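You operate a simulated robot arm through the tools that you are given. There is no shell and no other tool. Be economical: measure what you need, move in short steps, check, and stop when the job is done.

The job below is to be done with a simulated robot arm. You get a single attempt, and the scene is never put back.

## Task
Fetch the cloth from the top of the parts bench and set it on the blue plate. Put the blue tin on the top of the board stand. Fetch the yellow tin and set it on top of the purple filter. Put the slide block on the black mat on the collector cabinet. Turn the wax dial to 2. Close the right drawer of the parts bench. Put the purple wiper on the white plate. Open the left drawer of the test bench. The order is free.

Only the result counts: the job must be done as asked and must still hold three seconds after the hand-in. Knocking over, shifting, dropping, spilling or breaking anything else fails it. Flat cloth is picked up by pressing the open fingertips on it (5 to 10 N) and closing them slowly along it; thin cloth reads only 2 to 8 mm in the jaws.

## Robot
A 6-joint arm with a fingered hand on a trunk, on a base that drives. Base frame: it is fixed to the floor where the robot stands at the start and does not move with it; the origin is under the middle of the robot, x ahead of it, y to its left, z up; the surface under the hand at the start is at about z = 880. Readings come in mm, rad, newtons and seconds.
With the tool pointing down near the work surface it reaches from about 320 to 900 mm from the robot's upright axis, wherever it stands. Its first joint turns from -2.897 to 2.897 rad. Places, roughly: black mat on the collector cabinet (29x21 cm) [-2260, -3400, 860]; blue plate (13x13x2 cm) [800, 300, 900]; blue tin [750, -250, 1000]; cloth (12x6x3 cm) [800, -200, 900]; left drawer of the test bench [500, 3000, 800]; purple filter (7x7x5 cm) [600, -700, 900]; purple wiper (8x8x2 cm) [400, -400, 900]; right drawer of the parts bench [300, -700, 800]; slide block (5x4x4 cm) [300, -4200, 200]; top of the board stand [-1700, -1200, 700]; wax dial [500, -4100, 900]; white plate (13x13x2 cm) [-1700, -300, 900]; yellow tin [750, -500, 1000]. Payload 5 kg.
The tool frame sits at the grasp point between the pads (the TCP): z along the fingers, y along the line on which they close. The tips reach 36 mm beyond it. Largest opening 120 mm; the body of the gripper starts 42 mm behind the TCP. The gripper is a hand of 4 fingers: y runs from the thumb to the fingers, the wrist lies at [-19, -123, -211] in the tool frame.
Orientation is that of the tool frame in the base frame, as [roll, pitch, yaw] about the fixed x, y, z axes, in that order (R = Rz(yaw) Ry(pitch) Rx(roll)). With the fingers straight down and the wrist toward the robot, the tool's x, y and z point along [0, 1, 0], [1, 0, 0] and [0, 0, -1] of the base frame.

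## Interface
- The arm moves only by the tool send_rows. Its argument "steps" is text: rows parted by semicolons, each of 6 numbers parted by spaces: the shift along the tool's x, y, z in units of 30 mm (1.0 is 30 mm), then the turn, a rotation vector about the tool's x, y, z in units of 5 degrees (1.0 is 5 degrees). In form: dx dy dz ax ay az; .... A call has 1 to 20 rows; each row shifts and turns the commanded pose from where the row before left it, along the tool's axes as they then stand. A call with a number of a shift or a turn outside -1 to 1 is refused whole. Rows are played at 5 a second. More than 50 mm and 0.15 rad between two rows, and nothing of the call is played. A pose out of reach is approached as far as the arm can. The call stops where the force on the tool passes 40 N (or 10 N more than at its start, if that is more) or the arm is blocked; 0.2 s more then pass. In this call time passes only in rows, and 0.2 s behind the last. It gives the time, the measured TCP pose, the force on the tool (base axes), the opening and the grip force at its end, in the units of the frame above (readings bear some noise), with the torque about the TCP (base axes, N m) and any sound that the robot's microphone picked up.
- Cameras (640 x 400 px; columns grow to the right, rows downward): "scene" is now at [89, -38.2, 1673.8]; the picture's right is [-0.58, -0.81, 0.00], its down [-0.67, 0.48, -0.57] and it looks along [0.46, -0.33, -0.82] (base axes); focal length 261 px, centre (320, 200). "wrist" rides on the gripper at [73, -101, -142] in the tool frame; the picture's right is [-0.79, 0.29, -0.54], its down [-0.56, -0.70, 0.44] and it looks along [-0.25, 0.65, 0.71] (tool axes); focal length 280 px, centre (320, 200). There is no depth. A picture from a camera that has moved, and an enlarged one, comes with that camera's place and axes in the base frame and with its lens.
- get_image(camera): a new picture of that camera. No time passes.
- move_column(by): slides the trunk up (or, below 0, down) by that many mm; the arm and the scene camera ride with it, the base frame stays. It gives what a move gives, with no picture.
- steer(legs): drives the robot by 1 to 6 legs, each [ahead, turn to the left] in mm and rad, along the robot's own axes; the way and the turn of a leg run together, so that a leg with both is an arc; at most 1500 mm and 3.142 rad a leg. The arm and the cameras ride along, it lands a little off, and it stops where it bumps. It gives what a move gives.
- finger_targets(index, middle, ring, thumb_bend, thumb_turn): sets how far each is bent, from 0 (flat) to 1 (curled in); at 0.3 the hand is open as for a grip, at 0.7 the pads meet at the TCP. One left out holds its place. A second passes; each finger stops where it meets its share of the squeeze, and holds until it gets a number again. It is the only way to open and close the hand. It gives what a move gives, with no picture; readings hold the bend of each and the force on the fingers (four entries, about 0 where the hand has none), thumb and palm. thumb_turn goes from beside the hand (0) to across from the fingers (1), as for a grip.
- turn_head(pan, tilt): turns the head with the scene camera to pan (to the left, within 1.501 rad either way) and tilt (down, from -0.506 to 1.204), counted from straight ahead of the robot. It gives what a move gives.
- inspect(camera, box): a new picture of the part [left, top, right, bottom] of that camera's present view, enlarged. No time passes.
- sign_off(): hands the job in; it is judged then, once.

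Work in short steps. Places have to be worked out from the pictures, the camera data and where the tool is seen: move nearer, look again, correct. Check each grasp and each placing, and mend what went wrong. You have 196 turns and 182 pictures in all, those below and enlarged ones among them. Open the gripper and draw the arm clear of the work before you hand the job in, unless the task says otherwise; then end with one line.

The tools are called after "Call:" by a JSON object that holds its "fn" and its "kwargs". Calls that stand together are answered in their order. send_rows: Moves the arm, as the interface text tells. Its arguments: {"type":"object","properties":{"steps":{"type":"string"}},"required":["steps"]} The other tools are called the same way: move_column (by) slides the trunk up or down; finger_targets (index, middle, ring, thumb_bend, thumb_turn) moves the fingers one by one; steer (legs) drives the base; turn_head (pan, tilt) turns the head that bears the scene camera; get_image (camera) takes a picture; inspect (camera, box) takes an enlarged picture of a part of a camera's view; sign_off () hands the job in.

At the start:

```text
time_s: 0.0
position: [699.3, -150.3, 1138.9]
tcp_rot: [-3.141, 0.001, 1.571]
force: [0.2, -0.5, 0.9]
moment: [-0.01, 0.04, -0.02]
finger_gap: 119.4
gripper_force: 0.1
shape: jaw
bend: [0.3, 0.3, 0.3, 0.3, 0.98]
finger forces: [0.0, 0.1, 0.1, 0.0, 0.0, 0.1]
trunk travel left (down, up): [-700.0, 140.0]
robot x, y, heading: [2.9, -1.2, 0.0]
head pan, tilt: [-0.621, 0.963]
```

scene: 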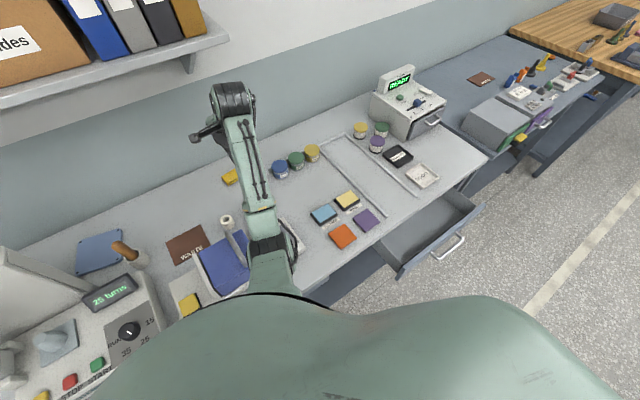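
wrist: 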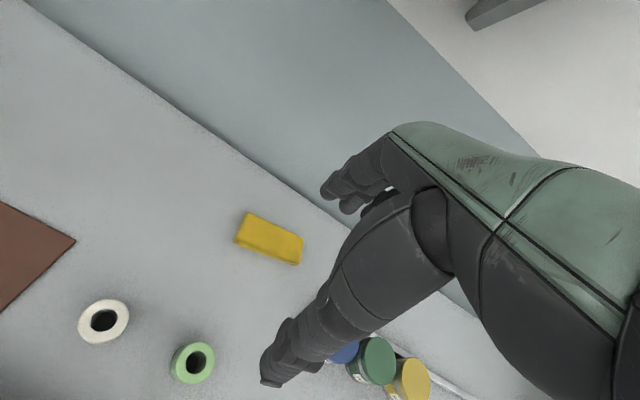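

I start by enlarging the parts of the scene view that hold the bench objects, to measure them.

Call:
{"fn": "inspect", "kwargs": {"camera": "scene", "box": [200, 80, 500, 280]}}

Call:
{"fn": "inspect", "kwargs": {"camera": "scene", "box": [0, 140, 320, 400]}}

Call:
{"fn": "get_image", "kwargs": {"camera": "wrist"}}

```text
2.00 times, centred on (350, 180) of scene
camera zoom: at [89.0, -38.2, 1673.8], right [-0.58, -0.81, 0.0], down [-0.67, 0.48, -0.57], along [0.46, -0.33, -0.82], focal length 523 px, centre (260, 240)
```

zoom: 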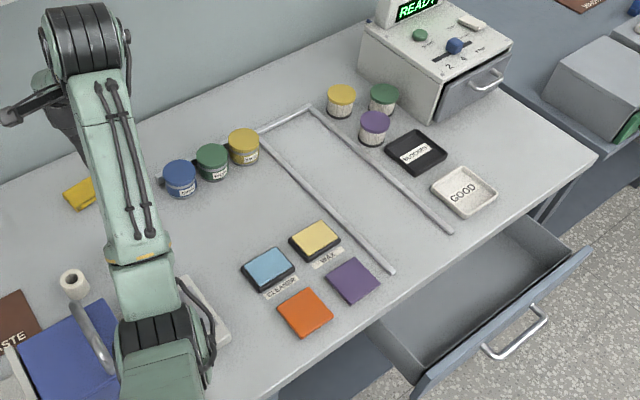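

```text
1.54 times, centred on (160, 270) of scene
camera zoom: at [89.0, -38.2, 1673.8], right [-0.58, -0.81, 0.0], down [-0.67, 0.48, -0.57], along [0.46, -0.33, -0.82], focal length 402 px, centre (566, 92)
```

zoom: 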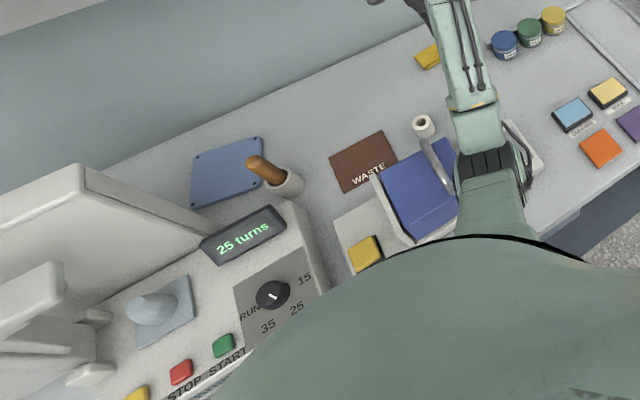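

```text
177 pictures are left
camera wrist: at [597.8, -77.4, 1281.0], right [0.29, -0.79, 0.54], down [-0.7, -0.56, -0.44], along [0.65, -0.25, -0.71], focal length 280 px, centre (320, 200)
```

wrist: 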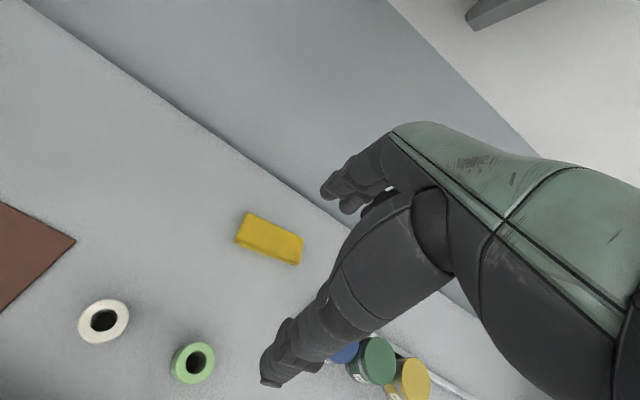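

The yellow folded cloth sits at about (816, -162), long axis nearly along y. I go above it with the tool turned about 9° and look.

Call:
{"fn": "send_rows", "kwargs": {"steps": "-.07 .65 .9 0 0 0;-.07 .65 .9 0 0 0;-.07 .65 .9 0 0 0;-.07 .65 .9 0 0 0;-.07 .65 .9 0 0 0;-.07 .65 .9 0 0 0;0 0 0 0 0 -.9;0 0 0 0 0 -.9"}}

Call:
{"fn": "get_image", "kwargs": {"camera": "wrist"}}

Call:
{"fn": "get_image", "kwargs": {"camera": "scene"}}

```text
time_s: 1.8
position: [815.6, -163.6, 976.6]
tcp_rot: [-3.141, 0.0, 1.728]
force: [0.2, 0.5, -0.2]
moment: [0.01, 0.04, 0.0]
finger_gap: 119.6
gripper_force: 0.1
shape: jaw
bend: [0.3, 0.3, 0.3, 0.3, 0.98]
finger forces: [0.1, 0.1, 0.0, 0.0, 0.1, 0.1]
trunk travel left (down, up): [-700.0, 140.0]
robot x, y, heading: [-0.4, -4.4, 0.002]
head pan, tilt: [-0.621, 0.963]
```

```text
176 pictures are left
camera wrist: at [704.6, -106.8, 1118.8], right [0.41, -0.73, 0.54], down [-0.6, -0.66, -0.44], along [0.68, -0.15, -0.71], focal length 280 px, centre (320, 200)
```

wrist: 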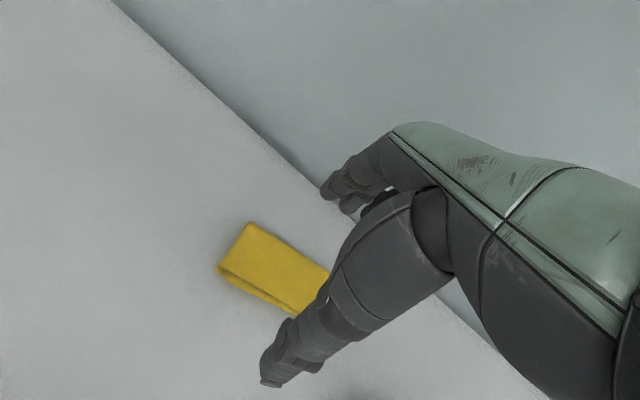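

```text
175 pictures are left
camera scene: at [89.3, -38.6, 1673.8], right [-0.58, -0.81, 0.0], down [-0.67, 0.48, -0.57], along [0.46, -0.33, -0.82], focal length 261 px, centre (320, 200)
```

scene: 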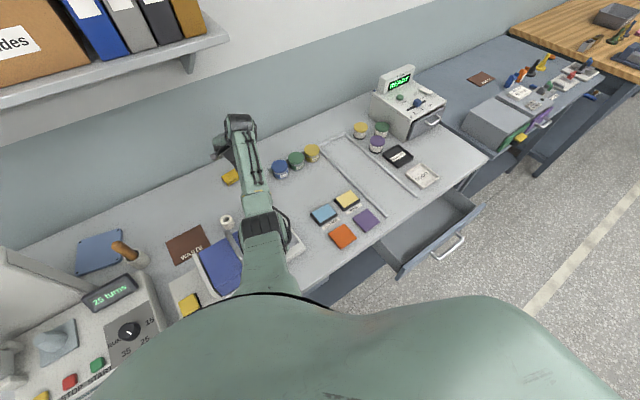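

Cloth is under the hand as planned. Descend toward the bench in small rows.

Call:
{"fn": "send_rows", "kwargs": {"steps": "0 0 .9 0 0 0;0 0 .8 0 0 0;0 0 .2 0 0 0;0 0 .1 0 0 0"}}

Call:
{"fn": "get_image", "kwargs": {"camera": "wrist"}}

```text
time_s: 2.8
position: [816.3, -163.4, 917.0]
tcp_rot: [-3.141, 0.0, 1.727]
force: [0.3, -0.2, 0.5]
moment: [0.02, -0.03, 0.01]
finger_gap: 119.6
gripper_force: 0.0
shape: jaw
bend: [0.3, 0.3, 0.3, 0.3, 0.98]
finger forces: [0.0, 0.8, 0.1, 0.0, 0.0, 0.0]
trunk travel left (down, up): [-700.0, 140.0]
robot x, y, heading: [-1.4, 0.7, -0.004]
head pan, tilt: [-0.621, 0.963]
```

```text
174 pictures are left
camera wrist: at [704.9, -107.4, 1058.8], right [0.41, -0.73, 0.54], down [-0.6, -0.66, -0.44], along [0.68, -0.15, -0.71], focal length 280 px, centre (320, 200)
```

wrist: 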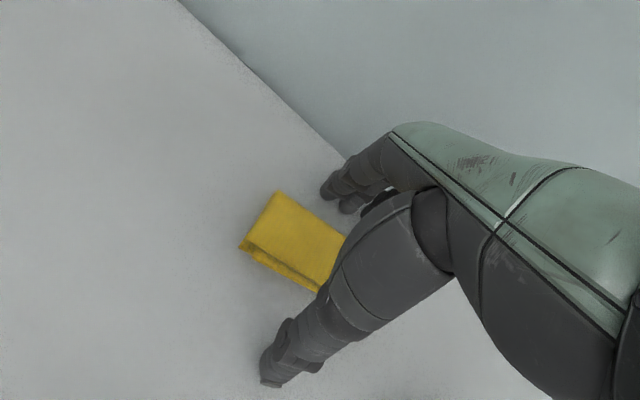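

No contact yet; lower another 6 mm, then begin closing.

Call:
{"fn": "send_rows", "kwargs": {"steps": "0 0 .1 0 0 0;0 0 .1 0 0 0"}}

Call:
{"fn": "finger_targets", "kwargs": {"index": 0.48, "middle": 0.48, "ring": 0.48, "thumb_bend": 0.48, "thumb_turn": 1}}

Call:
{"fn": "get_image", "kwargs": {"camera": "wrist"}}

```text
time_s: 3.4
position: [815.8, -163.7, 914.3]
tcp_rot: [3.133, 0.0, 1.726]
force: [-1.9, 0.4, 14.5]
moment: [-0.03, -0.94, 0.01]
finger_gap: 119.0
gripper_force: 0.0
shape: jaw
bend: [0.3, 0.3, 0.3, 0.3, 0.98]
finger forces: [0.0, 14.1, 0.1, 0.0, 0.0, 0.0]
trunk travel left (down, up): [-700.0, 140.0]
robot x, y, heading: [4.0, 0.1, -0.002]
head pan, tilt: [-0.621, 0.963]
```

```text
time_s: 4.4
position: [815.6, -162.7, 918.7]
tcp_rot: [3.133, 0.004, 1.729]
force: [5.1, 1.9, 31.9]
moment: [0.12, -0.81, 0.05]
finger_gap: 80.6
gripper_force: 16.8
shape: fingers
bend: [0.44, 0.35, 0.48, 0.45, 1.0]
finger forces: [6.5, 14.2, 0.1, 0.0, 12.3, 0.0]
trunk travel left (down, up): [-700.0, 140.0]
robot x, y, heading: [-1.8, -3.1, 0.006]
head pan, tilt: [-0.621, 0.963]
```

```text
173 pictures are left
camera wrist: at [703.3, -106.7, 1058.6], right [0.4, -0.73, 0.55], down [-0.6, -0.66, -0.45], along [0.69, -0.15, -0.71], focal length 280 px, centre (320, 200)
```

wrist: 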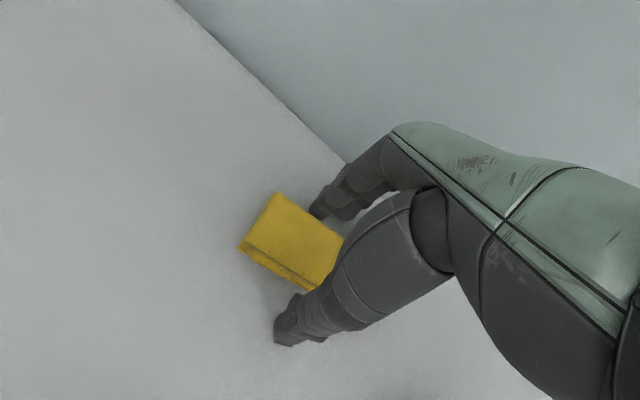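

The middle finger is pressing on the bench. I raise a bit and keep closing.

Call:
{"fn": "send_rows", "kwargs": {"steps": "0 0 -.2 0 0 0;0 0 -.17 0 0 0"}}

Call:
{"fn": "finger_targets", "kwargs": {"index": 0.57, "middle": 0.57, "ring": 0.57, "thumb_bend": 0.57}}

Call:
{"fn": "get_image", "kwargs": {"camera": "wrist"}}

```text
time_s: 5.0
position: [813.6, -162.5, 919.9]
tcp_rot: [-3.136, -0.001, 1.728]
force: [1.7, 0.5, 8.1]
moment: [-0.03, -0.58, 0.01]
finger_gap: 71.1
gripper_force: 3.6
shape: fingers
bend: [0.48, 0.37, 0.48, 0.48, 1.0]
finger forces: [0.2, 7.6, 0.0, 0.0, 0.0, 0.1]
trunk travel left (down, up): [-700.0, 140.0]
robot x, y, heading: [-1.5, -1.9, 0.0]
head pan, tilt: [-0.621, 0.963]
```

```text
time_s: 6.0
position: [814.3, -162.5, 922.1]
tcp_rot: [-3.139, 0.0, 1.728]
force: [0.1, -0.3, 2.1]
moment: [0.0, -0.09, 0.04]
finger_gap: 57.3
gripper_force: 7.4
shape: fingers
bend: [0.53, 0.54, 0.55, 0.52, 1.0]
finger forces: [2.2, 4.5, 1.1, 0.0, 5.5, 0.0]
trunk travel left (down, up): [-700.0, 140.0]
robot x, y, heading: [1.1, -1.6, 0.001]
head pan, tilt: [-0.621, 0.963]
```

```text
172 pictures are left
camera wrist: at [703.9, -106.8, 1063.6], right [0.41, -0.73, 0.54], down [-0.6, -0.66, -0.44], along [0.68, -0.15, -0.72], focal length 280 px, centre (320, 200)
```

wrist: 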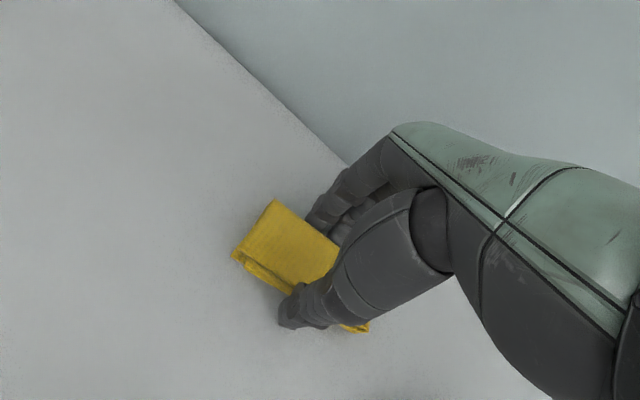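

Fingers are on the cloth. I squeeze a bit more and lift.

Call:
{"fn": "finger_targets", "kwargs": {"index": 0.62, "middle": 0.62, "ring": 0.62, "thumb_bend": 0.62}}

Call:
{"fn": "send_rows", "kwargs": {"steps": "0 0 -.3 0 0 0;0 0 -.7 0 0 0;0 0 -1 0 0 0;0 0 -1 0 0 0"}}

Call:
{"fn": "get_image", "kwargs": {"camera": "wrist"}}

```text
time_s: 7.0
position: [815.3, -163.2, 922.4]
tcp_rot: [-3.141, 0.0, 1.728]
force: [0.5, 1.3, -0.6]
moment: [0.0, 0.02, 0.02]
finger_gap: 55.9
gripper_force: 13.9
shape: fingers
bend: [0.56, 0.58, 0.59, 0.52, 1.0]
finger forces: [5.6, 4.8, 3.1, 0.1, 13.9, 0.0]
trunk travel left (down, up): [-700.0, 140.0]
robot x, y, heading: [-0.9, 2.0, -0.0]
head pan, tilt: [-0.621, 0.963]
```

```text
time_s: 8.0
position: [815.4, -164.3, 1013.2]
tcp_rot: [-3.141, 0.0, 1.726]
force: [0.2, -0.1, -0.8]
moment: [0.03, 0.01, 0.04]
finger_gap: 55.9
gripper_force: 13.5
shape: fingers
bend: [0.56, 0.58, 0.59, 0.52, 1.0]
finger forces: [5.6, 4.7, 3.2, 0.0, 13.7, 0.1]
trunk travel left (down, up): [-700.0, 140.0]
robot x, y, heading: [0.3, 0.1, -0.0]
head pan, tilt: [-0.621, 0.963]
```

```text
171 pictures are left
camera wrist: at [705.0, -107.8, 1154.5], right [0.41, -0.73, 0.54], down [-0.6, -0.66, -0.44], along [0.68, -0.15, -0.71], focal length 280 px, centre (320, 200)
```

wrist: 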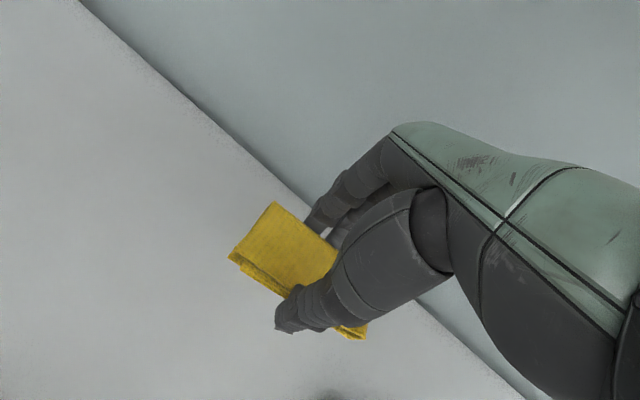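

The cloth is held. I look at the plate area before carrying it there.

Call:
{"fn": "turn_head", "kwargs": {"pan": 0.45, "tilt": 0.8}}

Call:
{"fn": "get_image", "kwargs": {"camera": "scene"}}

```text
time_s: 9.3
position: [815.7, -163.2, 1011.9]
tcp_rot: [3.141, 0.0, 1.728]
force: [-0.1, -0.3, -0.9]
moment: [0.04, 0.02, -0.01]
finger_gap: 56.0
gripper_force: 13.2
shape: fingers
bend: [0.56, 0.58, 0.59, 0.52, 1.0]
finger forces: [5.6, 4.7, 3.1, 0.0, 13.8, 0.0]
trunk travel left (down, up): [-700.0, 140.0]
robot x, y, heading: [-0.5, 2.9, 0.001]
head pan, tilt: [0.45, 0.799]
```

```text
170 pictures are left
camera scene: at [103.4, 38.7, 1686.4], right [0.43, -0.9, 0.0], down [-0.65, -0.31, -0.7], along [0.63, 0.3, -0.72], focal length 261 px, centre (320, 200)
```

scene: 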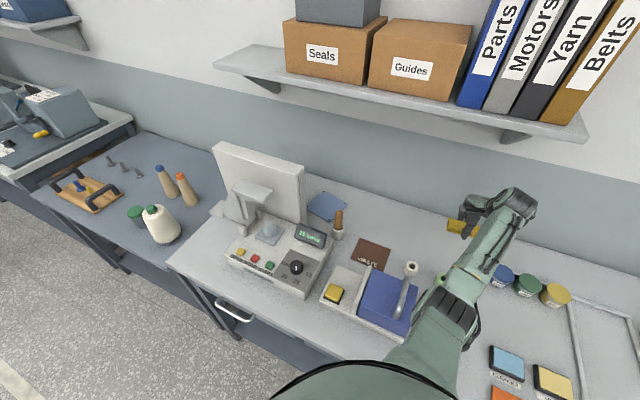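

There is a screen at x≈575, y>320, up to z≈1240, in front of the plate, so I'll approach with the wrist on the −y side. First raise and rotate the tool by -69.5°.

Call:
{"fn": "send_rows", "kwargs": {"steps": "0 0 -1 0 0 0;0 0 -1 0 0 0;0 0 -1 0 0 0;0 0 0 0 0 -.99;0 0 0 0 0 -.99;0 0 0 0 0 -.99;0 0 0 0 0 -.99;0 0 0 0 0 -.99;0 0 0 0 0 -.99;0 0 0 0 0 -.99;0 0 0 0 0 -.99;0 0 0 0 0 -.99;0 0 0 0 0 -.99;0 0 0 0 0 -.99;0 0 0 0 0 -.99;0 0 0 0 0 -.99;0 0 0 0 0 -.99"}}

```text
time_s: 12.9
position: [776.0, -153.8, 1103.6]
tcp_rot: [3.141, -0.001, 2.938]
force: [-0.8, -0.4, -0.2]
moment: [-0.01, -0.02, 0.0]
finger_gap: 55.8
gripper_force: 13.8
shape: fingers
bend: [0.56, 0.58, 0.59, 0.52, 1.0]
finger forces: [5.6, 4.7, 3.1, 0.1, 13.6, 0.0]
out of reach, approached as far as the arm can: row 14, 15, 16, 17
trunk travel left (down, up): [-700.0, 140.0]
robot x, y, heading: [1.2, -0.0, 0.005]
head pan, tilt: [0.45, 0.799]
```

Slightly out of reach there; the target has a nearer wrist. Move half the way toward the plate.

Call:
{"fn": "send_rows", "kwargs": {"steps": ".9 -.2 0 0 0 0;.35 .95 0 0 0 0;.2 1 0 0 0 0;.2 1 0 0 0 0;.2 1 0 0 0 0;.2 1 0 0 0 0;.2 1 0 0 0 0;.2 1 0 0 0 0"}}

Call:
{"fn": "get_image", "kwargs": {"camera": "wrist"}}

Call:
{"fn": "get_image", "kwargs": {"camera": "scene"}}

```text
time_s: 14.7
position: [743.9, 61.1, 1102.9]
tcp_rot: [-3.139, 0.0, 2.938]
force: [0.0, 0.3, 0.6]
moment: [-0.03, -0.02, 0.01]
finger_gap: 55.6
gripper_force: 13.3
shape: fingers
bend: [0.56, 0.58, 0.59, 0.52, 1.0]
finger forces: [5.7, 4.6, 3.2, 0.1, 13.6, 0.1]
trunk travel left (down, up): [-700.0, 140.0]
robot x, y, heading: [1.0, -1.8, 0.003]
head pan, tilt: [0.45, 0.799]
```

```text
169 pictures are left
camera wrist: at [652.6, -23.1, 1244.4], right [0.83, 0.12, 0.54], down [0.41, -0.8, -0.44], along [0.38, 0.59, -0.71], focal length 280 px, centre (320, 200)
```

wrist: 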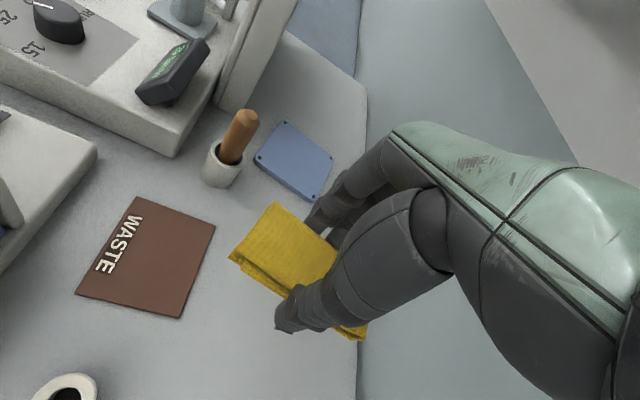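

```text
168 pictures are left
camera scene: at [103.2, 40.9, 1686.4], right [0.44, -0.9, 0.0], down [-0.65, -0.31, -0.7], along [0.63, 0.3, -0.72], focal length 261 px, centre (320, 200)
```

scene: 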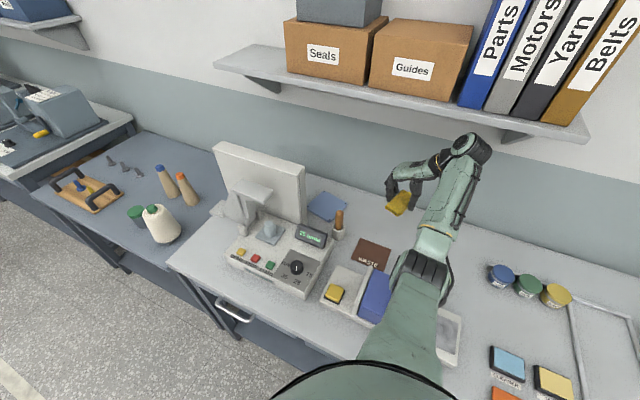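

The plate centre measures (780, 333) with edges turned about 11°, matching the tool. I move over it.

Call:
{"fn": "send_rows", "kwargs": {"steps": ".066 .912 0 0 0 0;.066 .912 0 0 0 0;.066 .912 0 0 0 0;.066 .912 0 0 0 0;.066 .912 0 0 0 0;.066 .912 0 0 0 0;.066 .912 0 0 0 0;.066 .912 0 0 0 0;.066 .912 0 0 0 0;.066 .912 0 0 0 0"}}

Call:
{"fn": "get_image", "kwargs": {"camera": "wrist"}}

Call:
{"fn": "get_image", "kwargs": {"camera": "scene"}}

```text
time_s: 16.9
position: [779.9, 334.0, 1104.3]
tcp_rot: [-3.14, -0.001, 2.937]
force: [0.8, 0.0, -0.7]
moment: [0.01, 0.01, 0.03]
finger_gap: 55.7
gripper_force: 13.2
shape: fingers
bend: [0.56, 0.58, 0.59, 0.52, 1.0]
finger forces: [5.6, 4.6, 3.1, 0.1, 13.6, 0.0]
trunk travel left (down, up): [-700.0, 140.0]
robot x, y, heading: [-1.9, 0.1, 0.002]
head pan, tilt: [0.45, 0.799]
```

```text
167 pictures are left
camera wrist: at [688.6, 250.1, 1245.2], right [0.83, 0.12, 0.54], down [0.41, -0.8, -0.44], along [0.38, 0.59, -0.71], focal length 280 px, centre (320, 200)
```

wrist: 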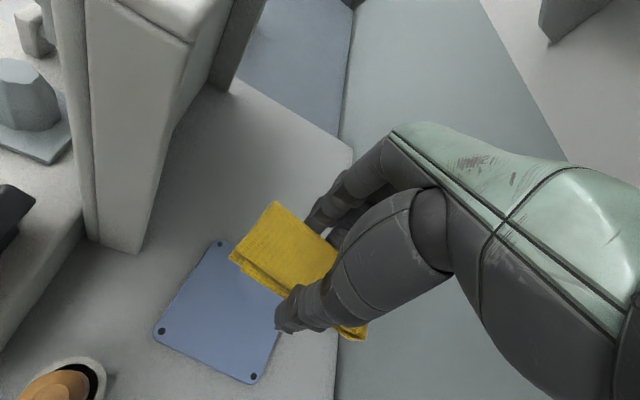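

```text
166 pictures are left
camera scene: at [103.2, 40.7, 1686.3], right [0.44, -0.9, 0.0], down [-0.65, -0.31, -0.7], along [0.63, 0.3, -0.72], focal length 261 px, centre (320, 200)
```

scene: 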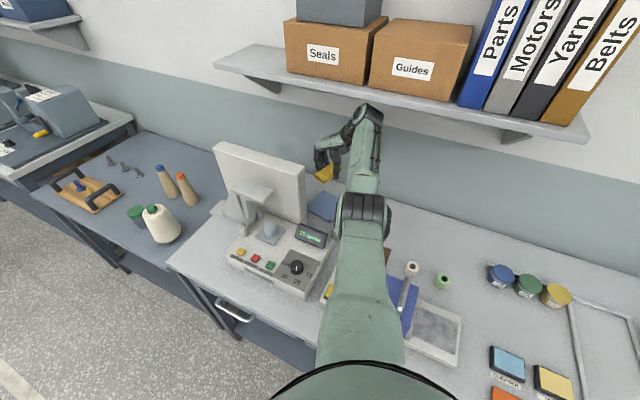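

The cloth is over the plate. Descend most of the way, then feel for contact.

Call:
{"fn": "send_rows", "kwargs": {"steps": "0 0 1 0 0 0;0 0 1 0 0 0;0 0 1 0 0 0;0 0 1 0 0 0;0 0 1 0 0 0;0 0 .3 0 0 0"}}

Call:
{"fn": "get_image", "kwargs": {"camera": "wrist"}}

```text
time_s: 18.3
position: [760.8, 321.3, 949.9]
tcp_rot: [3.139, 0.002, 2.935]
force: [-1.0, 0.5, 0.7]
moment: [0.0, 0.02, -0.03]
finger_gap: 55.7
gripper_force: 13.9
shape: fingers
bend: [0.56, 0.58, 0.59, 0.52, 1.0]
finger forces: [5.6, 4.4, 3.1, 0.0, 13.4, 0.1]
out of reach, approached as far as the arm can: row 4, 5, 6
trunk travel left (down, up): [-700.0, 140.0]
robot x, y, heading: [3.8, 2.3, 0.001]
head pan, tilt: [0.45, 0.799]
```

```text
165 pictures are left
camera wrist: at [668.7, 236.9, 1090.9], right [0.83, 0.12, 0.54], down [0.41, -0.8, -0.44], along [0.38, 0.59, -0.71], focal length 280 px, centre (320, 200)
```

wrist: 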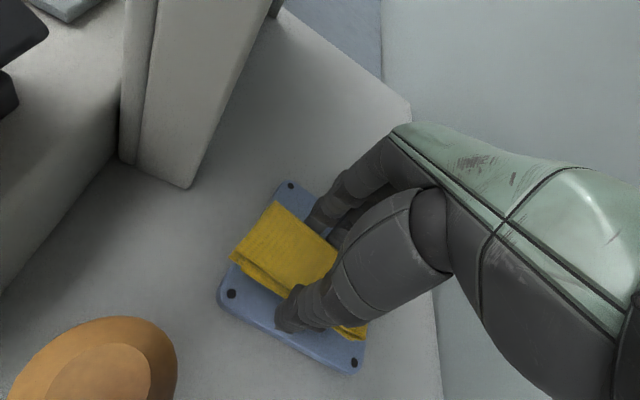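

The arm runs out of reach by ~20 mm. I drive ahead a little, with a tiny left turn, to make it up.

Call:
{"fn": "steer", "kwargs": {"legs": [[25, 0.012]]}}

Call:
{"fn": "get_image", "kwargs": {"camera": "wrist"}}

```text
time_s: 19.1
position: [778.8, 330.3, 950.8]
tcp_rot: [3.14, 0.001, 2.95]
force: [-0.1, 0.3, 0.0]
moment: [0.04, -0.04, -0.02]
finger_gap: 55.8
gripper_force: 13.4
shape: fingers
bend: [0.56, 0.58, 0.59, 0.52, 1.0]
finger forces: [5.5, 4.6, 3.2, 0.0, 13.5, 0.1]
trunk travel left (down, up): [-700.0, 140.0]
robot x, y, heading: [23.0, -1.4, 0.014]
head pan, tilt: [0.45, 0.799]
```

```text
164 pictures are left
camera wrist: at [688.2, 245.5, 1093.1], right [0.83, 0.13, 0.54], down [0.42, -0.79, -0.44], along [0.37, 0.59, -0.71], focal length 280 px, centre (320, 200)
```

wrist: 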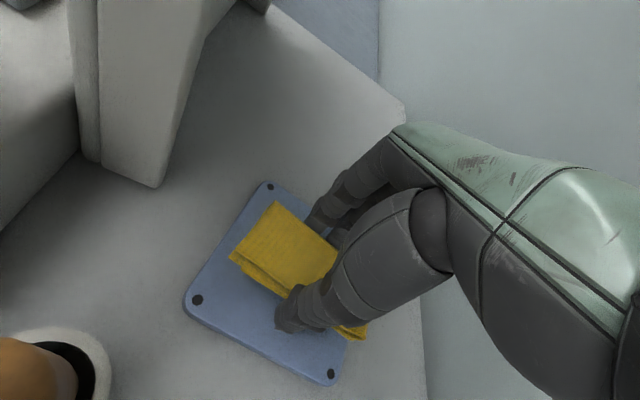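

Well centred. Lower with the trunk in small amounts.

Call:
{"fn": "move_column", "kwargs": {"by": -12}}

Call:
{"fn": "move_column", "kwargs": {"by": -5}}

Call:
{"fn": "get_image", "kwargs": {"camera": "wrist"}}

```text
time_s: 19.8
position: [782.1, 330.7, 938.1]
tcp_rot: [3.141, 0.001, 2.949]
force: [-0.1, -0.7, -1.1]
moment: [0.0, -0.03, 0.01]
finger_gap: 55.5
gripper_force: 12.8
shape: fingers
bend: [0.56, 0.58, 0.59, 0.52, 1.0]
finger forces: [5.4, 4.5, 3.1, 0.0, 13.4, 0.1]
trunk travel left (down, up): [-688.0, 152.0]
robot x, y, heading: [24.1, 1.6, 0.014]
head pan, tilt: [0.45, 0.799]
```

```text
time_s: 20.3
position: [780.8, 332.0, 934.2]
tcp_rot: [3.14, 0.002, 2.949]
force: [-0.5, 0.4, 4.2]
moment: [0.12, -0.09, 0.0]
finger_gap: 55.8
gripper_force: 16.7
shape: fingers
bend: [0.56, 0.58, 0.59, 0.52, 1.0]
finger forces: [5.4, 10.1, 3.2, 0.1, 13.9, 0.0]
trunk travel left (down, up): [-683.0, 157.0]
robot x, y, heading: [25.5, -0.2, 0.012]
head pan, tilt: [0.45, 0.799]
```

```text
163 pictures are left
camera wrist: at [690.8, 245.9, 1075.1], right [0.83, 0.13, 0.54], down [0.42, -0.79, -0.44], along [0.37, 0.59, -0.71], focal length 280 px, centre (320, 200)
```

wrist: 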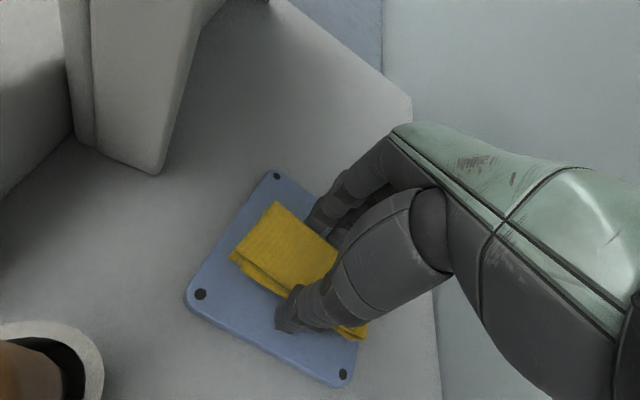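

The middle fingertip touches the plate. Raise 3 mm and open stepwise.

Call:
{"fn": "move_column", "kwargs": {"by": 3}}

Call:
{"fn": "finger_targets", "kwargs": {"index": 0.43, "middle": 0.43, "ring": 0.43, "thumb_bend": 0.4}}

Call:
{"fn": "move_column", "kwargs": {"by": 90}}

Call:
{"fn": "get_image", "kwargs": {"camera": "wrist"}}

```text
time_s: 20.8
position: [780.9, 332.4, 934.8]
tcp_rot: [3.141, 0.002, 2.949]
force: [0.7, -0.1, -0.8]
moment: [0.0, 0.0, -0.01]
finger_gap: 55.6
gripper_force: 13.2
shape: fingers
bend: [0.56, 0.58, 0.59, 0.52, 1.0]
finger forces: [5.7, 4.6, 3.2, 0.1, 13.6, 0.0]
trunk travel left (down, up): [-686.0, 154.0]
robot x, y, heading: [21.7, 0.6, 0.011]
head pan, tilt: [0.45, 0.799]
```

```text
time_s: 21.8
position: [781.2, 331.1, 935.5]
tcp_rot: [3.141, 0.001, 2.949]
force: [-0.2, -0.2, -0.7]
moment: [-0.04, 0.01, 0.01]
finger_gap: 89.2
gripper_force: 0.0
shape: fingers
bend: [0.43, 0.43, 0.43, 0.4, 0.99]
finger forces: [0.1, 0.0, 0.0, 0.1, 0.1, 0.0]
trunk travel left (down, up): [-686.0, 154.0]
robot x, y, heading: [22.4, 3.2, 0.012]
head pan, tilt: [0.45, 0.799]
```

```text
time_s: 23.1
position: [781.1, 332.8, 1025.1]
tcp_rot: [-3.141, 0.001, 2.951]
force: [-1.0, -0.5, 0.2]
moment: [0.01, -0.03, 0.01]
finger_gap: 89.4
gripper_force: 0.0
shape: fingers
bend: [0.43, 0.43, 0.43, 0.4, 0.99]
finger forces: [0.0, 0.0, 0.1, 0.0, 0.1, 0.0]
trunk travel left (down, up): [-776.0, 64.0]
robot x, y, heading: [22.7, 1.8, 0.011]
head pan, tilt: [0.45, 0.799]
```

```text
162 pictures are left
camera wrist: at [690.9, 245.9, 1167.0], right [0.83, 0.13, 0.54], down [0.42, -0.79, -0.44], along [0.37, 0.59, -0.71], focal length 280 px, centre (320, 200)
```

wrist: 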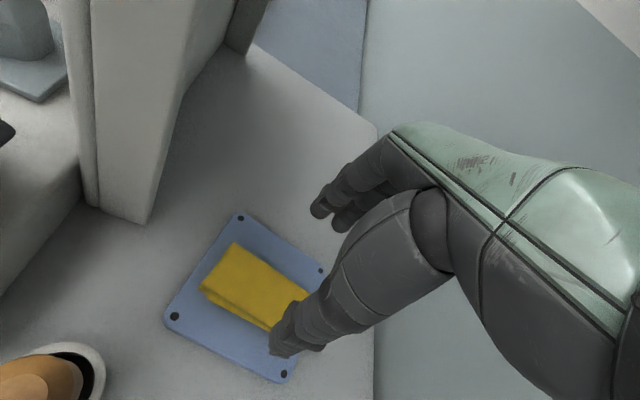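

The cloth lies on the plate. I raise and withdraw toward −y, away from the screen, then look at the tins.

Call:
{"fn": "send_rows", "kwargs": {"steps": "0 0 -1 0 0 0;0 0 -1 0 0 0;0 0 -1 0 0 0;0 -1 0 0 0 0;0 -1 0 0 0 0;0 -1 0 0 0 0;0 -1 0 0 0 0;0 -1 0 0 0 0;0 -1 0 0 0 0;.3 -1 0 0 0 0;.3 -1 0 0 0 0;.3 -1 0 0 0 0;.3 -1 0 0 0 0;.3 -1 0 0 0 0;.3 -1 0 0 0 0"}}

Call:
{"fn": "turn_head", "kwargs": {"pan": -0.55, "tilt": 0.8}}

Call:
{"fn": "inspect", "kwargs": {"camera": "scene", "box": [200, 100, 500, 300]}}

Call:
{"fn": "get_image", "kwargs": {"camera": "wrist"}}

```text
time_s: 26.3
position: [814.8, 0.3, 1072.3]
tcp_rot: [3.141, -0.003, 2.951]
force: [0.7, 0.4, 0.2]
moment: [0.01, 0.0, -0.01]
finger_gap: 89.4
gripper_force: 0.0
shape: fingers
bend: [0.43, 0.43, 0.43, 0.4, 0.99]
finger forces: [0.0, 0.0, 0.0, 0.0, 0.1, 0.0]
out of reach, approached as far as the arm can: row 1, 2, 3, 4, 5, 6, 7, 8, 9, 10, 11, 12, 13, 14, 15
trunk travel left (down, up): [-776.0, 64.0]
robot x, y, heading: [27.1, -0.5, 0.013]
head pan, tilt: [0.45, 0.799]
```

```text
time_s: 27.5
position: [815.0, 2.2, 1072.4]
tcp_rot: [3.141, -0.001, 2.951]
force: [-0.1, 0.6, -0.2]
moment: [0.01, -0.01, 0.05]
finger_gap: 89.5
gripper_force: 0.0
shape: fingers
bend: [0.43, 0.43, 0.43, 0.4, 0.99]
finger forces: [0.0, 0.1, 0.1, 0.0, 0.0, 0.0]
trunk travel left (down, up): [-776.0, 64.0]
robot x, y, heading: [30.8, 3.0, 0.014]
head pan, tilt: [-0.55, 0.799]
```

```text
2.00 times, centred on (350, 200) of scene
camera zoom: at [125.1, -36.9, 1762.4], right [-0.51, -0.86, 0.0], down [-0.62, 0.37, -0.7], along [0.6, -0.36, -0.72], focal length 523 px, centre (260, 200)
```

zoom: 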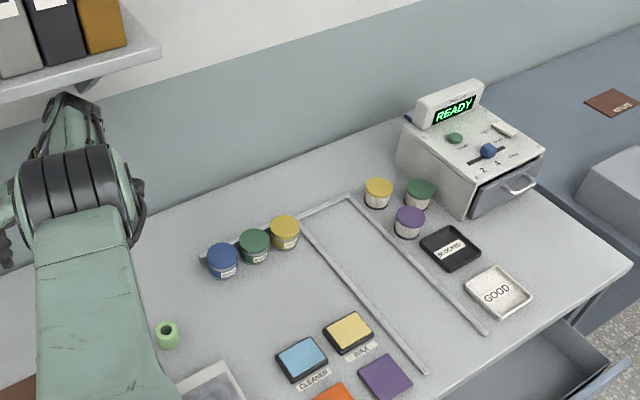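

```text
160 pictures are left
camera wrist: at [725.4, -84.3, 1214.5], right [0.83, 0.13, 0.54], down [0.42, -0.79, -0.44], along [0.37, 0.59, -0.71], focal length 280 px, centre (320, 200)
```

wrist: 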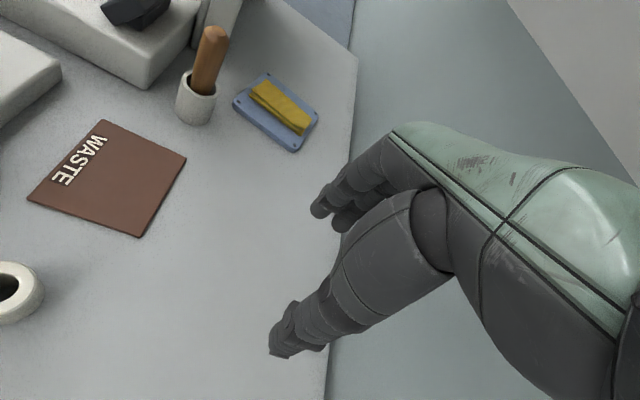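

The arm was straining at its reach limit with the trunk raised. I lower the trunk back and retract toward the robot.

Call:
{"fn": "move_column", "kwargs": {"by": -60}}

Call:
{"fn": "send_rows", "kwargs": {"steps": "1 0 0 0 0 0;1 0 0 0 0 0;1 0 0 0 0 0;1 0 0 0 0 0"}}

```text
time_s: 28.5
position: [816.4, 2.0, 1012.4]
tcp_rot: [-3.14, -0.001, 2.952]
force: [-0.4, -0.1, -0.9]
moment: [-0.03, 0.02, -0.01]
finger_gap: 89.1
gripper_force: 0.0
shape: fingers
bend: [0.43, 0.43, 0.43, 0.4, 0.99]
finger forces: [0.0, 0.1, 0.0, 0.0, 0.0, 0.0]
trunk travel left (down, up): [-716.0, 124.0]
robot x, y, heading: [25.1, 0.6, 0.015]
head pan, tilt: [-0.55, 0.799]
```

```text
time_s: 29.5
position: [807.7, 2.0, 991.5]
tcp_rot: [3.14, -0.004, 2.954]
force: [-0.2, 0.6, 0.4]
moment: [0.01, 0.0, 0.01]
finger_gap: 89.6
gripper_force: 0.0
shape: fingers
bend: [0.43, 0.43, 0.43, 0.4, 0.99]
finger forces: [0.0, 0.0, 0.0, 0.1, 0.0, 0.0]
out of reach, approached as far as the arm can: row 1, 2, 3, 4
trunk travel left (down, up): [-716.0, 124.0]
robot x, y, heading: [26.7, -0.7, 0.014]
head pan, tilt: [-0.55, 0.799]
```

Likely a wrist joint limit at this tool yaw. Rotate back toward the default orientation.

Call:
{"fn": "send_rows", "kwargs": {"steps": "0 0 0 0 0 1;0 0 0 0 0 1;0 0 0 0 0 1;0 0 0 0 0 1;0 0 0 0 0 1;0 0 0 0 0 1;0 0 0 0 0 1;0 0 0 0 0 1"}}

```text
time_s: 31.3
position: [882.0, -6.9, 965.1]
tcp_rot: [-3.14, -0.004, 2.251]
force: [-1.0, -0.1, -0.1]
moment: [-0.02, -0.02, -0.02]
finger_gap: 89.3
gripper_force: 0.1
shape: fingers
bend: [0.43, 0.43, 0.43, 0.4, 0.99]
finger forces: [0.0, 0.0, 0.0, 0.0, 0.0, 0.0]
out of reach, approached as far as the arm can: row 1, 2, 3, 4, 5, 6, 7, 8
trunk travel left (down, up): [-716.0, 124.0]
robot x, y, heading: [26.1, -0.9, 0.012]
head pan, tilt: [-0.55, 0.799]
```

Position is drifting toward the wall; I look before moving again.

Call:
{"fn": "get_image", "kwargs": {"camera": "wrist"}}

Call:
{"fn": "turn_head", "kwargs": {"pan": 0, "tilt": 0.7}}

Call:
{"fn": "get_image", "kwargs": {"camera": "scene"}}

```text
159 pictures are left
camera wrist: at [757.7, -15.4, 1105.7], right [0.72, -0.43, 0.54], down [-0.19, -0.88, -0.44], along [0.66, 0.22, -0.72], focal length 280 px, centre (320, 200)
```

wrist: 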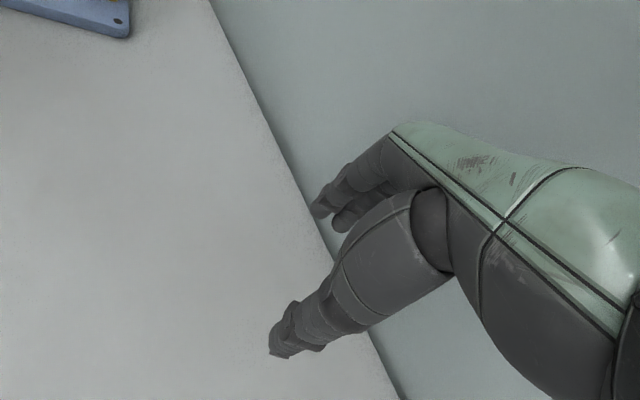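

```text
time_s: 32.3
position: [881.8, -8.3, 964.2]
tcp_rot: [-3.141, -0.004, 2.256]
force: [0.3, 0.3, 0.3]
moment: [0.03, -0.02, 0.01]
finger_gap: 89.3
gripper_force: 0.1
shape: fingers
bend: [0.43, 0.43, 0.43, 0.4, 0.99]
finger forces: [0.0, 0.1, 0.0, 0.0, 0.0, 0.1]
trunk travel left (down, up): [-716.0, 124.0]
robot x, y, heading: [22.1, -2.1, 0.01]
head pan, tilt: [0.0, 0.7]
```

```text
158 pictures are left
camera scene: at [140.7, 5.2, 1710.6], right [0.01, -1.0, 0.0], down [-0.64, -0.01, -0.76], along [0.76, 0.01, -0.64], focal length 261 px, centre (320, 200)
```

scene: 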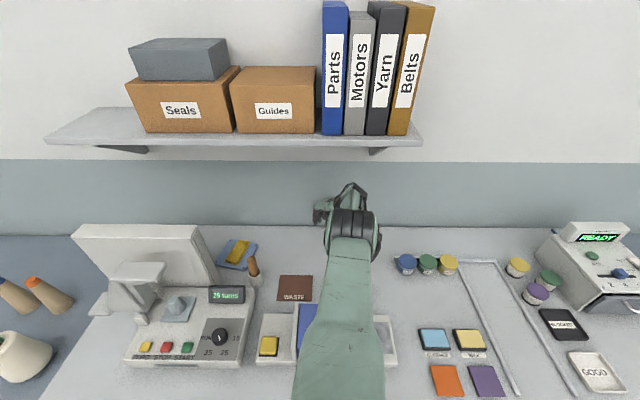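

I pull back toward the robot with several rows in base −x and see how the readings follow.

Call:
{"fn": "send_rows", "kwargs": {"steps": ".63 -.777 -.3 0 0 0;.63 -.777 -.3 0 0 0;.63 -.777 -.3 0 0 0;.63 -.777 -.3 0 0 0;.63 -.777 -.3 0 0 0;.63 -.777 -.3 0 0 0"}}

```text
time_s: 33.7
position: [874.1, -31.7, 953.2]
tcp_rot: [-3.139, -0.006, 2.253]
force: [-0.9, -0.2, -0.8]
moment: [0.0, 0.0, 0.0]
finger_gap: 89.2
gripper_force: 0.0
shape: fingers
bend: [0.43, 0.43, 0.43, 0.4, 0.99]
finger forces: [0.0, 0.0, 0.1, 0.1, 0.0, 0.0]
out of reach, approached as far as the arm can: row 1, 2, 3, 4, 5, 6
trunk travel left (down, up): [-716.0, 124.0]
robot x, y, heading: [25.4, -0.7, 0.011]
head pan, tilt: [0.0, 0.7]
```

The commanded pose seems to lie far beyond reach. I keep pulling it back and up.

Call:
{"fn": "send_rows", "kwargs": {"steps": ".5 -.62 -.6 0 0 0;.5 -.62 -.6 0 0 0;.5 -.62 -.6 0 0 0;.5 -.62 -.6 0 0 0;.5 -.62 -.6 0 0 0;.5 -.62 -.6 0 0 0;.5 -.62 -.6 0 0 0;.5 -.62 -.6 0 0 0"}}

```text
time_s: 35.5
position: [888.4, -80.7, 1031.3]
tcp_rot: [-3.139, -0.003, 2.253]
force: [0.0, 0.2, -1.3]
moment: [0.0, -0.02, 0.0]
finger_gap: 89.6
gripper_force: 0.3
shape: fingers
bend: [0.43, 0.43, 0.43, 0.4, 0.99]
finger forces: [0.0, 0.0, 0.3, 0.1, 0.1, 0.1]
out of reach, approached as far as the arm can: row 1, 2, 3, 4, 5, 6, 7, 8
trunk travel left (down, up): [-716.0, 124.0]
robot x, y, heading: [25.7, 0.8, 0.013]
head pan, tilt: [0.0, 0.7]
```

The pull-back shows the command is now actually too near, with the solver stuck. I push the command out again to about x=640.

Call:
{"fn": "send_rows", "kwargs": {"steps": "-.63 .776 0 0 0 0;-.63 .776 0 0 0 0;-.63 .776 0 0 0 0;-.63 .776 0 0 0 0;-.63 .776 0 0 0 0;-.63 .776 0 0 0 0;-.63 .776 0 0 0 0;-.63 .776 0 0 0 0;-.63 .776 0 0 0 0;-.63 .776 0 0 0 0;-.63 .776 0 0 0 0;-.63 .776 0 0 0 0"}}

```text
time_s: 38.1
position: [896.5, -72.7, 1051.6]
tcp_rot: [3.14, -0.003, 2.253]
force: [-18.6, 1.4, -5.0]
moment: [-0.04, -0.04, 0.13]
finger_gap: 89.4
gripper_force: 8.8
shape: fingers
bend: [0.43, 0.43, 0.54, 0.4, 0.99]
finger forces: [0.0, 0.0, 18.6, 0.0, 0.1, 0.0]
out of reach, approached as far as the arm can: row 1, 2, 3, 4, 5, 6, 7, 8, 9, 10, 11, 12
trunk travel left (down, up): [-716.0, 124.0]
robot x, y, heading: [26.5, -2.2, 0.012]
head pan, tilt: [0.0, 0.7]
```

A finger touches the wall, so I back the base off and then test small moves.

Call:
{"fn": "steer", "kwargs": {"legs": [[-150, 0]]}}

Call:
{"fn": "send_rows", "kwargs": {"steps": "0 0 0 0 0 .1"}}

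Call:
{"fn": "send_rows", "kwargs": {"steps": "0 0 -1 0 0 0;0 0 -1 0 0 0"}}

```text
time_s: 39.6
position: [747.0, -74.0, 1048.7]
tcp_rot: [-3.139, -0.003, 2.255]
force: [-0.1, -0.7, 0.1]
moment: [0.0, 0.0, 0.0]
finger_gap: 89.3
gripper_force: 0.2
shape: fingers
bend: [0.43, 0.43, 0.43, 0.4, 0.99]
finger forces: [0.0, 0.1, 0.1, 0.0, 0.1, 0.0]
trunk travel left (down, up): [-716.0, 124.0]
robot x, y, heading: [-128.1, -2.1, 0.016]
head pan, tilt: [0.0, 0.7]
```

```text
time_s: 40.0
position: [746.8, -73.5, 1049.4]
tcp_rot: [-3.14, -0.003, 2.245]
force: [0.2, -0.4, 0.0]
moment: [0.0, 0.04, 0.0]
finger_gap: 89.5
gripper_force: 0.1
shape: fingers
bend: [0.43, 0.43, 0.43, 0.4, 0.99]
finger forces: [0.1, 0.1, 0.0, 0.0, 0.0, 0.1]
trunk travel left (down, up): [-716.0, 124.0]
robot x, y, heading: [-132.2, -1.6, 0.013]
head pan, tilt: [0.0, 0.7]
```

```text
time_s: 40.6
position: [744.5, -73.4, 1109.2]
tcp_rot: [-3.139, -0.004, 2.247]
force: [0.7, 0.1, -0.8]
moment: [0.0, 0.0, 0.01]
finger_gap: 89.2
gripper_force: 0.1
shape: fingers
bend: [0.43, 0.43, 0.43, 0.4, 0.99]
finger forces: [0.0, 0.1, 0.1, 0.0, 0.1, 0.1]
trunk travel left (down, up): [-716.0, 124.0]
robot x, y, heading: [-124.9, -0.2, 0.015]
head pan, tilt: [0.0, 0.7]
```

The steer cleared the stuck command. Rotate back to default yaw and retract a bit.

Call:
{"fn": "send_rows", "kwargs": {"steps": "0 0 0 0 0 .97;0 0 0 0 0 .97;0 0 0 0 0 .97;0 0 0 0 0 .97;0 0 0 0 0 .97;0 0 0 0 0 .97;0 0 0 0 0 .97;0 0 0 0 0 .97;0 -1 0 0 0 0;0 -1 0 0 0 0;0 -1 0 0 0 0;0 -1 0 0 0 0;0 -1 0 0 0 0"}}

```text
time_s: 43.4
position: [594.8, -72.5, 1108.9]
tcp_rot: [-3.141, -0.001, 1.568]
force: [0.2, 0.1, 0.1]
moment: [-0.02, -0.01, -0.01]
finger_gap: 89.3
gripper_force: 0.0
shape: fingers
bend: [0.43, 0.43, 0.43, 0.4, 0.99]
finger forces: [0.0, 0.0, 0.1, 0.0, 0.0, 0.0]
trunk travel left (down, up): [-716.0, 124.0]
robot x, y, heading: [-127.4, -2.3, 0.011]
head pan, tilt: [0.0, 0.7]
```

Arm works again. The open drawer's front is near x≈168, y −384…−853; I'll retract the arm and drive to face it and close it first.

Call:
{"fn": "send_rows", "kwargs": {"steps": "0 -1 0 0 0 0;0 -1 0 0 0 0;0 -1 0 0 0 0;0 -1 0 0 0 0;0 -1 0 0 0 0;0 -1 0 0 0 0;0 -1 0 0 0 0;0 -1 0 0 0 0"}}

Call:
{"fn": "steer", "kwargs": {"legs": [[0, -2.09], [713, 0], [0, 2.08]]}}

Call:
{"fn": "turn_head", "kwargs": {"pan": 0, "tilt": 0.75}}

Call:
{"fn": "get_image", "kwargs": {"camera": "scene"}}

```text
time_s: 45.2
position: [354.9, -75.4, 1109.8]
tcp_rot: [3.141, -0.001, 1.571]
force: [-0.8, 0.9, -0.3]
moment: [-0.01, -0.04, -0.01]
finger_gap: 89.1
gripper_force: 0.0
shape: fingers
bend: [0.43, 0.43, 0.43, 0.4, 0.99]
finger forces: [0.0, 0.0, 0.1, 0.1, 0.1, 0.0]
trunk travel left (down, up): [-716.0, 124.0]
robot x, y, heading: [-129.8, -0.7, 0.013]
head pan, tilt: [0.0, 0.7]
```

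```text
time_s: 61.3
position: [8.5, -699.0, 1109.1]
tcp_rot: [-3.141, 0.0, 1.569]
force: [0.0, -0.2, 0.2]
moment: [0.0, -0.02, -0.01]
finger_gap: 89.1
gripper_force: 0.1
shape: fingers
bend: [0.43, 0.43, 0.43, 0.4, 0.99]
finger forces: [0.1, 0.1, 0.0, 0.1, 0.1, 0.0]
trunk travel left (down, up): [-716.0, 124.0]
robot x, y, heading: [-472.1, -624.8, 0.013]
head pan, tilt: [0.0, 0.7]
```

```text
time_s: 62.0
position: [9.7, -699.7, 1108.0]
tcp_rot: [-3.141, 0.0, 1.571]
force: [-0.1, 0.2, -0.1]
moment: [0.0, 0.01, -0.04]
finger_gap: 89.6
gripper_force: 0.1
shape: fingers
bend: [0.43, 0.43, 0.43, 0.4, 0.99]
finger forces: [0.0, 0.0, 0.0, 0.1, 0.0, 0.0]
trunk travel left (down, up): [-716.0, 124.0]
robot x, y, heading: [-475.6, -625.6, 0.014]
head pan, tilt: [0.0, 0.75]
```

```text
157 pictures are left
camera scene: at [-362.0, -620.7, 1706.4], right [0.01, -1.0, 0.0], down [-0.68, -0.01, -0.73], along [0.73, 0.01, -0.68], focal length 261 px, centre (320, 200)
```

scene: 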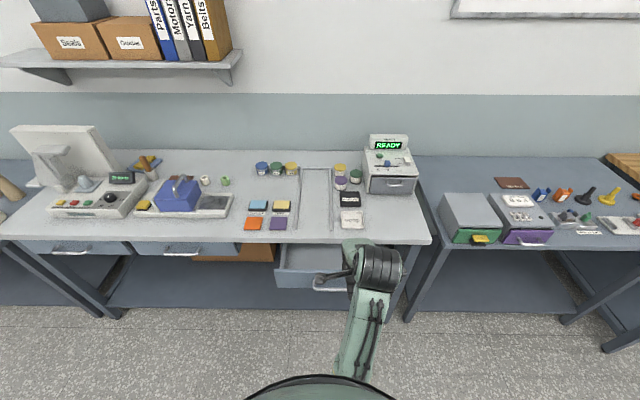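

I zoom on the drawer.

Call:
{"fn": "inspect", "kwargs": {"camera": "scene", "box": [220, 200, 420, 325]}}

```text
3.20 times, centred on (320, 262) of scene
camera zoom: at [-362.0, -620.7, 1706.4], right [0.01, -1.0, 0.0], down [-0.68, -0.01, -0.73], along [0.73, 0.01, -0.68], focal length 837 px, centre (320, 0)
```

zoom: 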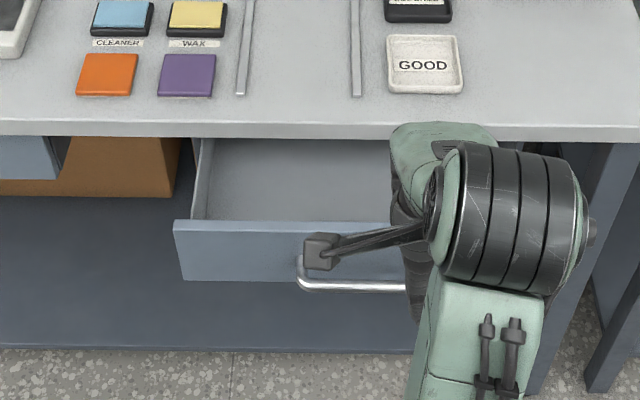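

Drawer front at x≈177, y −444…−850, z 720–850; needs ≈120 mm push. I lower the trunk, curl the fingers and tilt the hand 60° forward.

Call:
{"fn": "move_column", "kwargs": {"by": -250}}

Call:
{"fn": "finger_targets", "kwargs": {"index": 0.8, "middle": 0.8, "ring": 0.8, "thumb_bend": 0.7}}

Call:
{"fn": "send_rows", "kwargs": {"steps": "0 0 0 -1 0 0;0 0 0 -1 0 0;0 0 0 -1 0 0;0 0 0 -1 0 0;0 0 0 -1 0 0;0 0 0 -1 0 0;0 0 0 -1 0 0;0 0 0 -1 0 0;0 0 0 -1 0 0;0 0 0 -1 0 0;0 0 0 -1 0 0;0 0 0 -1 0 0"}}

Call:
{"fn": "get_image", "kwargs": {"camera": "scene"}}

Call:
{"fn": "get_image", "kwargs": {"camera": "wrist"}}

```text
time_s: 64.5
position: [8.6, -698.5, 858.4]
tcp_rot: [-3.14, 0.001, 1.57]
force: [0.3, 0.0, -0.1]
moment: [-0.01, -0.01, 0.0]
finger_gap: 89.4
gripper_force: 0.1
shape: fingers
bend: [0.43, 0.43, 0.43, 0.4, 0.99]
finger forces: [0.1, 0.0, 0.0, 0.1, 0.2, 0.0]
trunk travel left (down, up): [-466.0, 374.0]
robot x, y, heading: [-475.9, -628.9, 0.012]
head pan, tilt: [0.0, 0.75]
```

```text
time_s: 65.5
position: [9.0, -699.0, 858.3]
tcp_rot: [3.141, 0.0, 1.568]
force: [-0.1, -0.2, 0.3]
moment: [0.01, -0.03, 0.0]
finger_gap: 5.4
gripper_force: 0.0
shape: fingers
bend: [0.79, 0.8, 0.8, 0.67, 1.0]
finger forces: [0.0, 0.1, 0.0, 0.0, 0.0, 0.0]
trunk travel left (down, up): [-466.0, 374.0]
robot x, y, heading: [-475.5, -625.9, 0.011]
head pan, tilt: [0.0, 0.75]
```

```text
time_s: 68.0
position: [53.6, -724.1, 919.1]
tcp_rot: [2.035, 0.077, 1.561]
force: [-0.3, 1.4, 0.4]
moment: [0.02, 0.02, -0.03]
finger_gap: 5.4
gripper_force: 0.1
shape: fingers
bend: [0.79, 0.8, 0.8, 0.67, 1.0]
finger forces: [0.1, 0.0, 0.0, 0.0, 0.1, 0.1]
out of reach, approached as far as the arm can: row 4
trunk travel left (down, up): [-466.0, 374.0]
robot x, y, heading: [-471.5, -621.3, 0.014]
head pan, tilt: [0.0, 0.75]
stopped in row 12: the arm was blocked; the commanded pose is now the measured one
```

```text
155 pictures are left
camera scene: at [-356.0, -620.2, 1457.3], right [0.01, -1.0, 0.0], down [-0.69, -0.01, -0.73], along [0.73, 0.01, -0.69], focal length 261 px, centre (320, 200)
```

scene: 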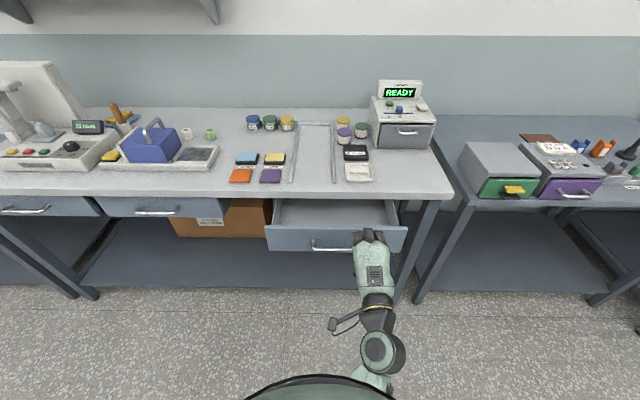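

```text
154 pictures are left
camera wrist: at [-118.0, -651.5, 886.1], right [-0.36, -0.75, 0.56], down [0.08, -0.62, -0.78], along [0.93, -0.24, 0.28], focal length 280 px, centre (320, 200)
```

wrist: 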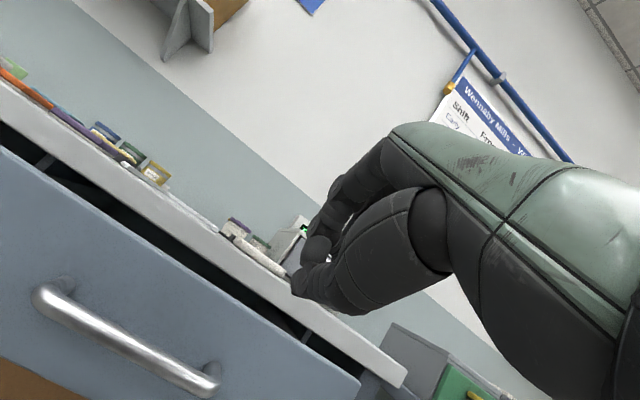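

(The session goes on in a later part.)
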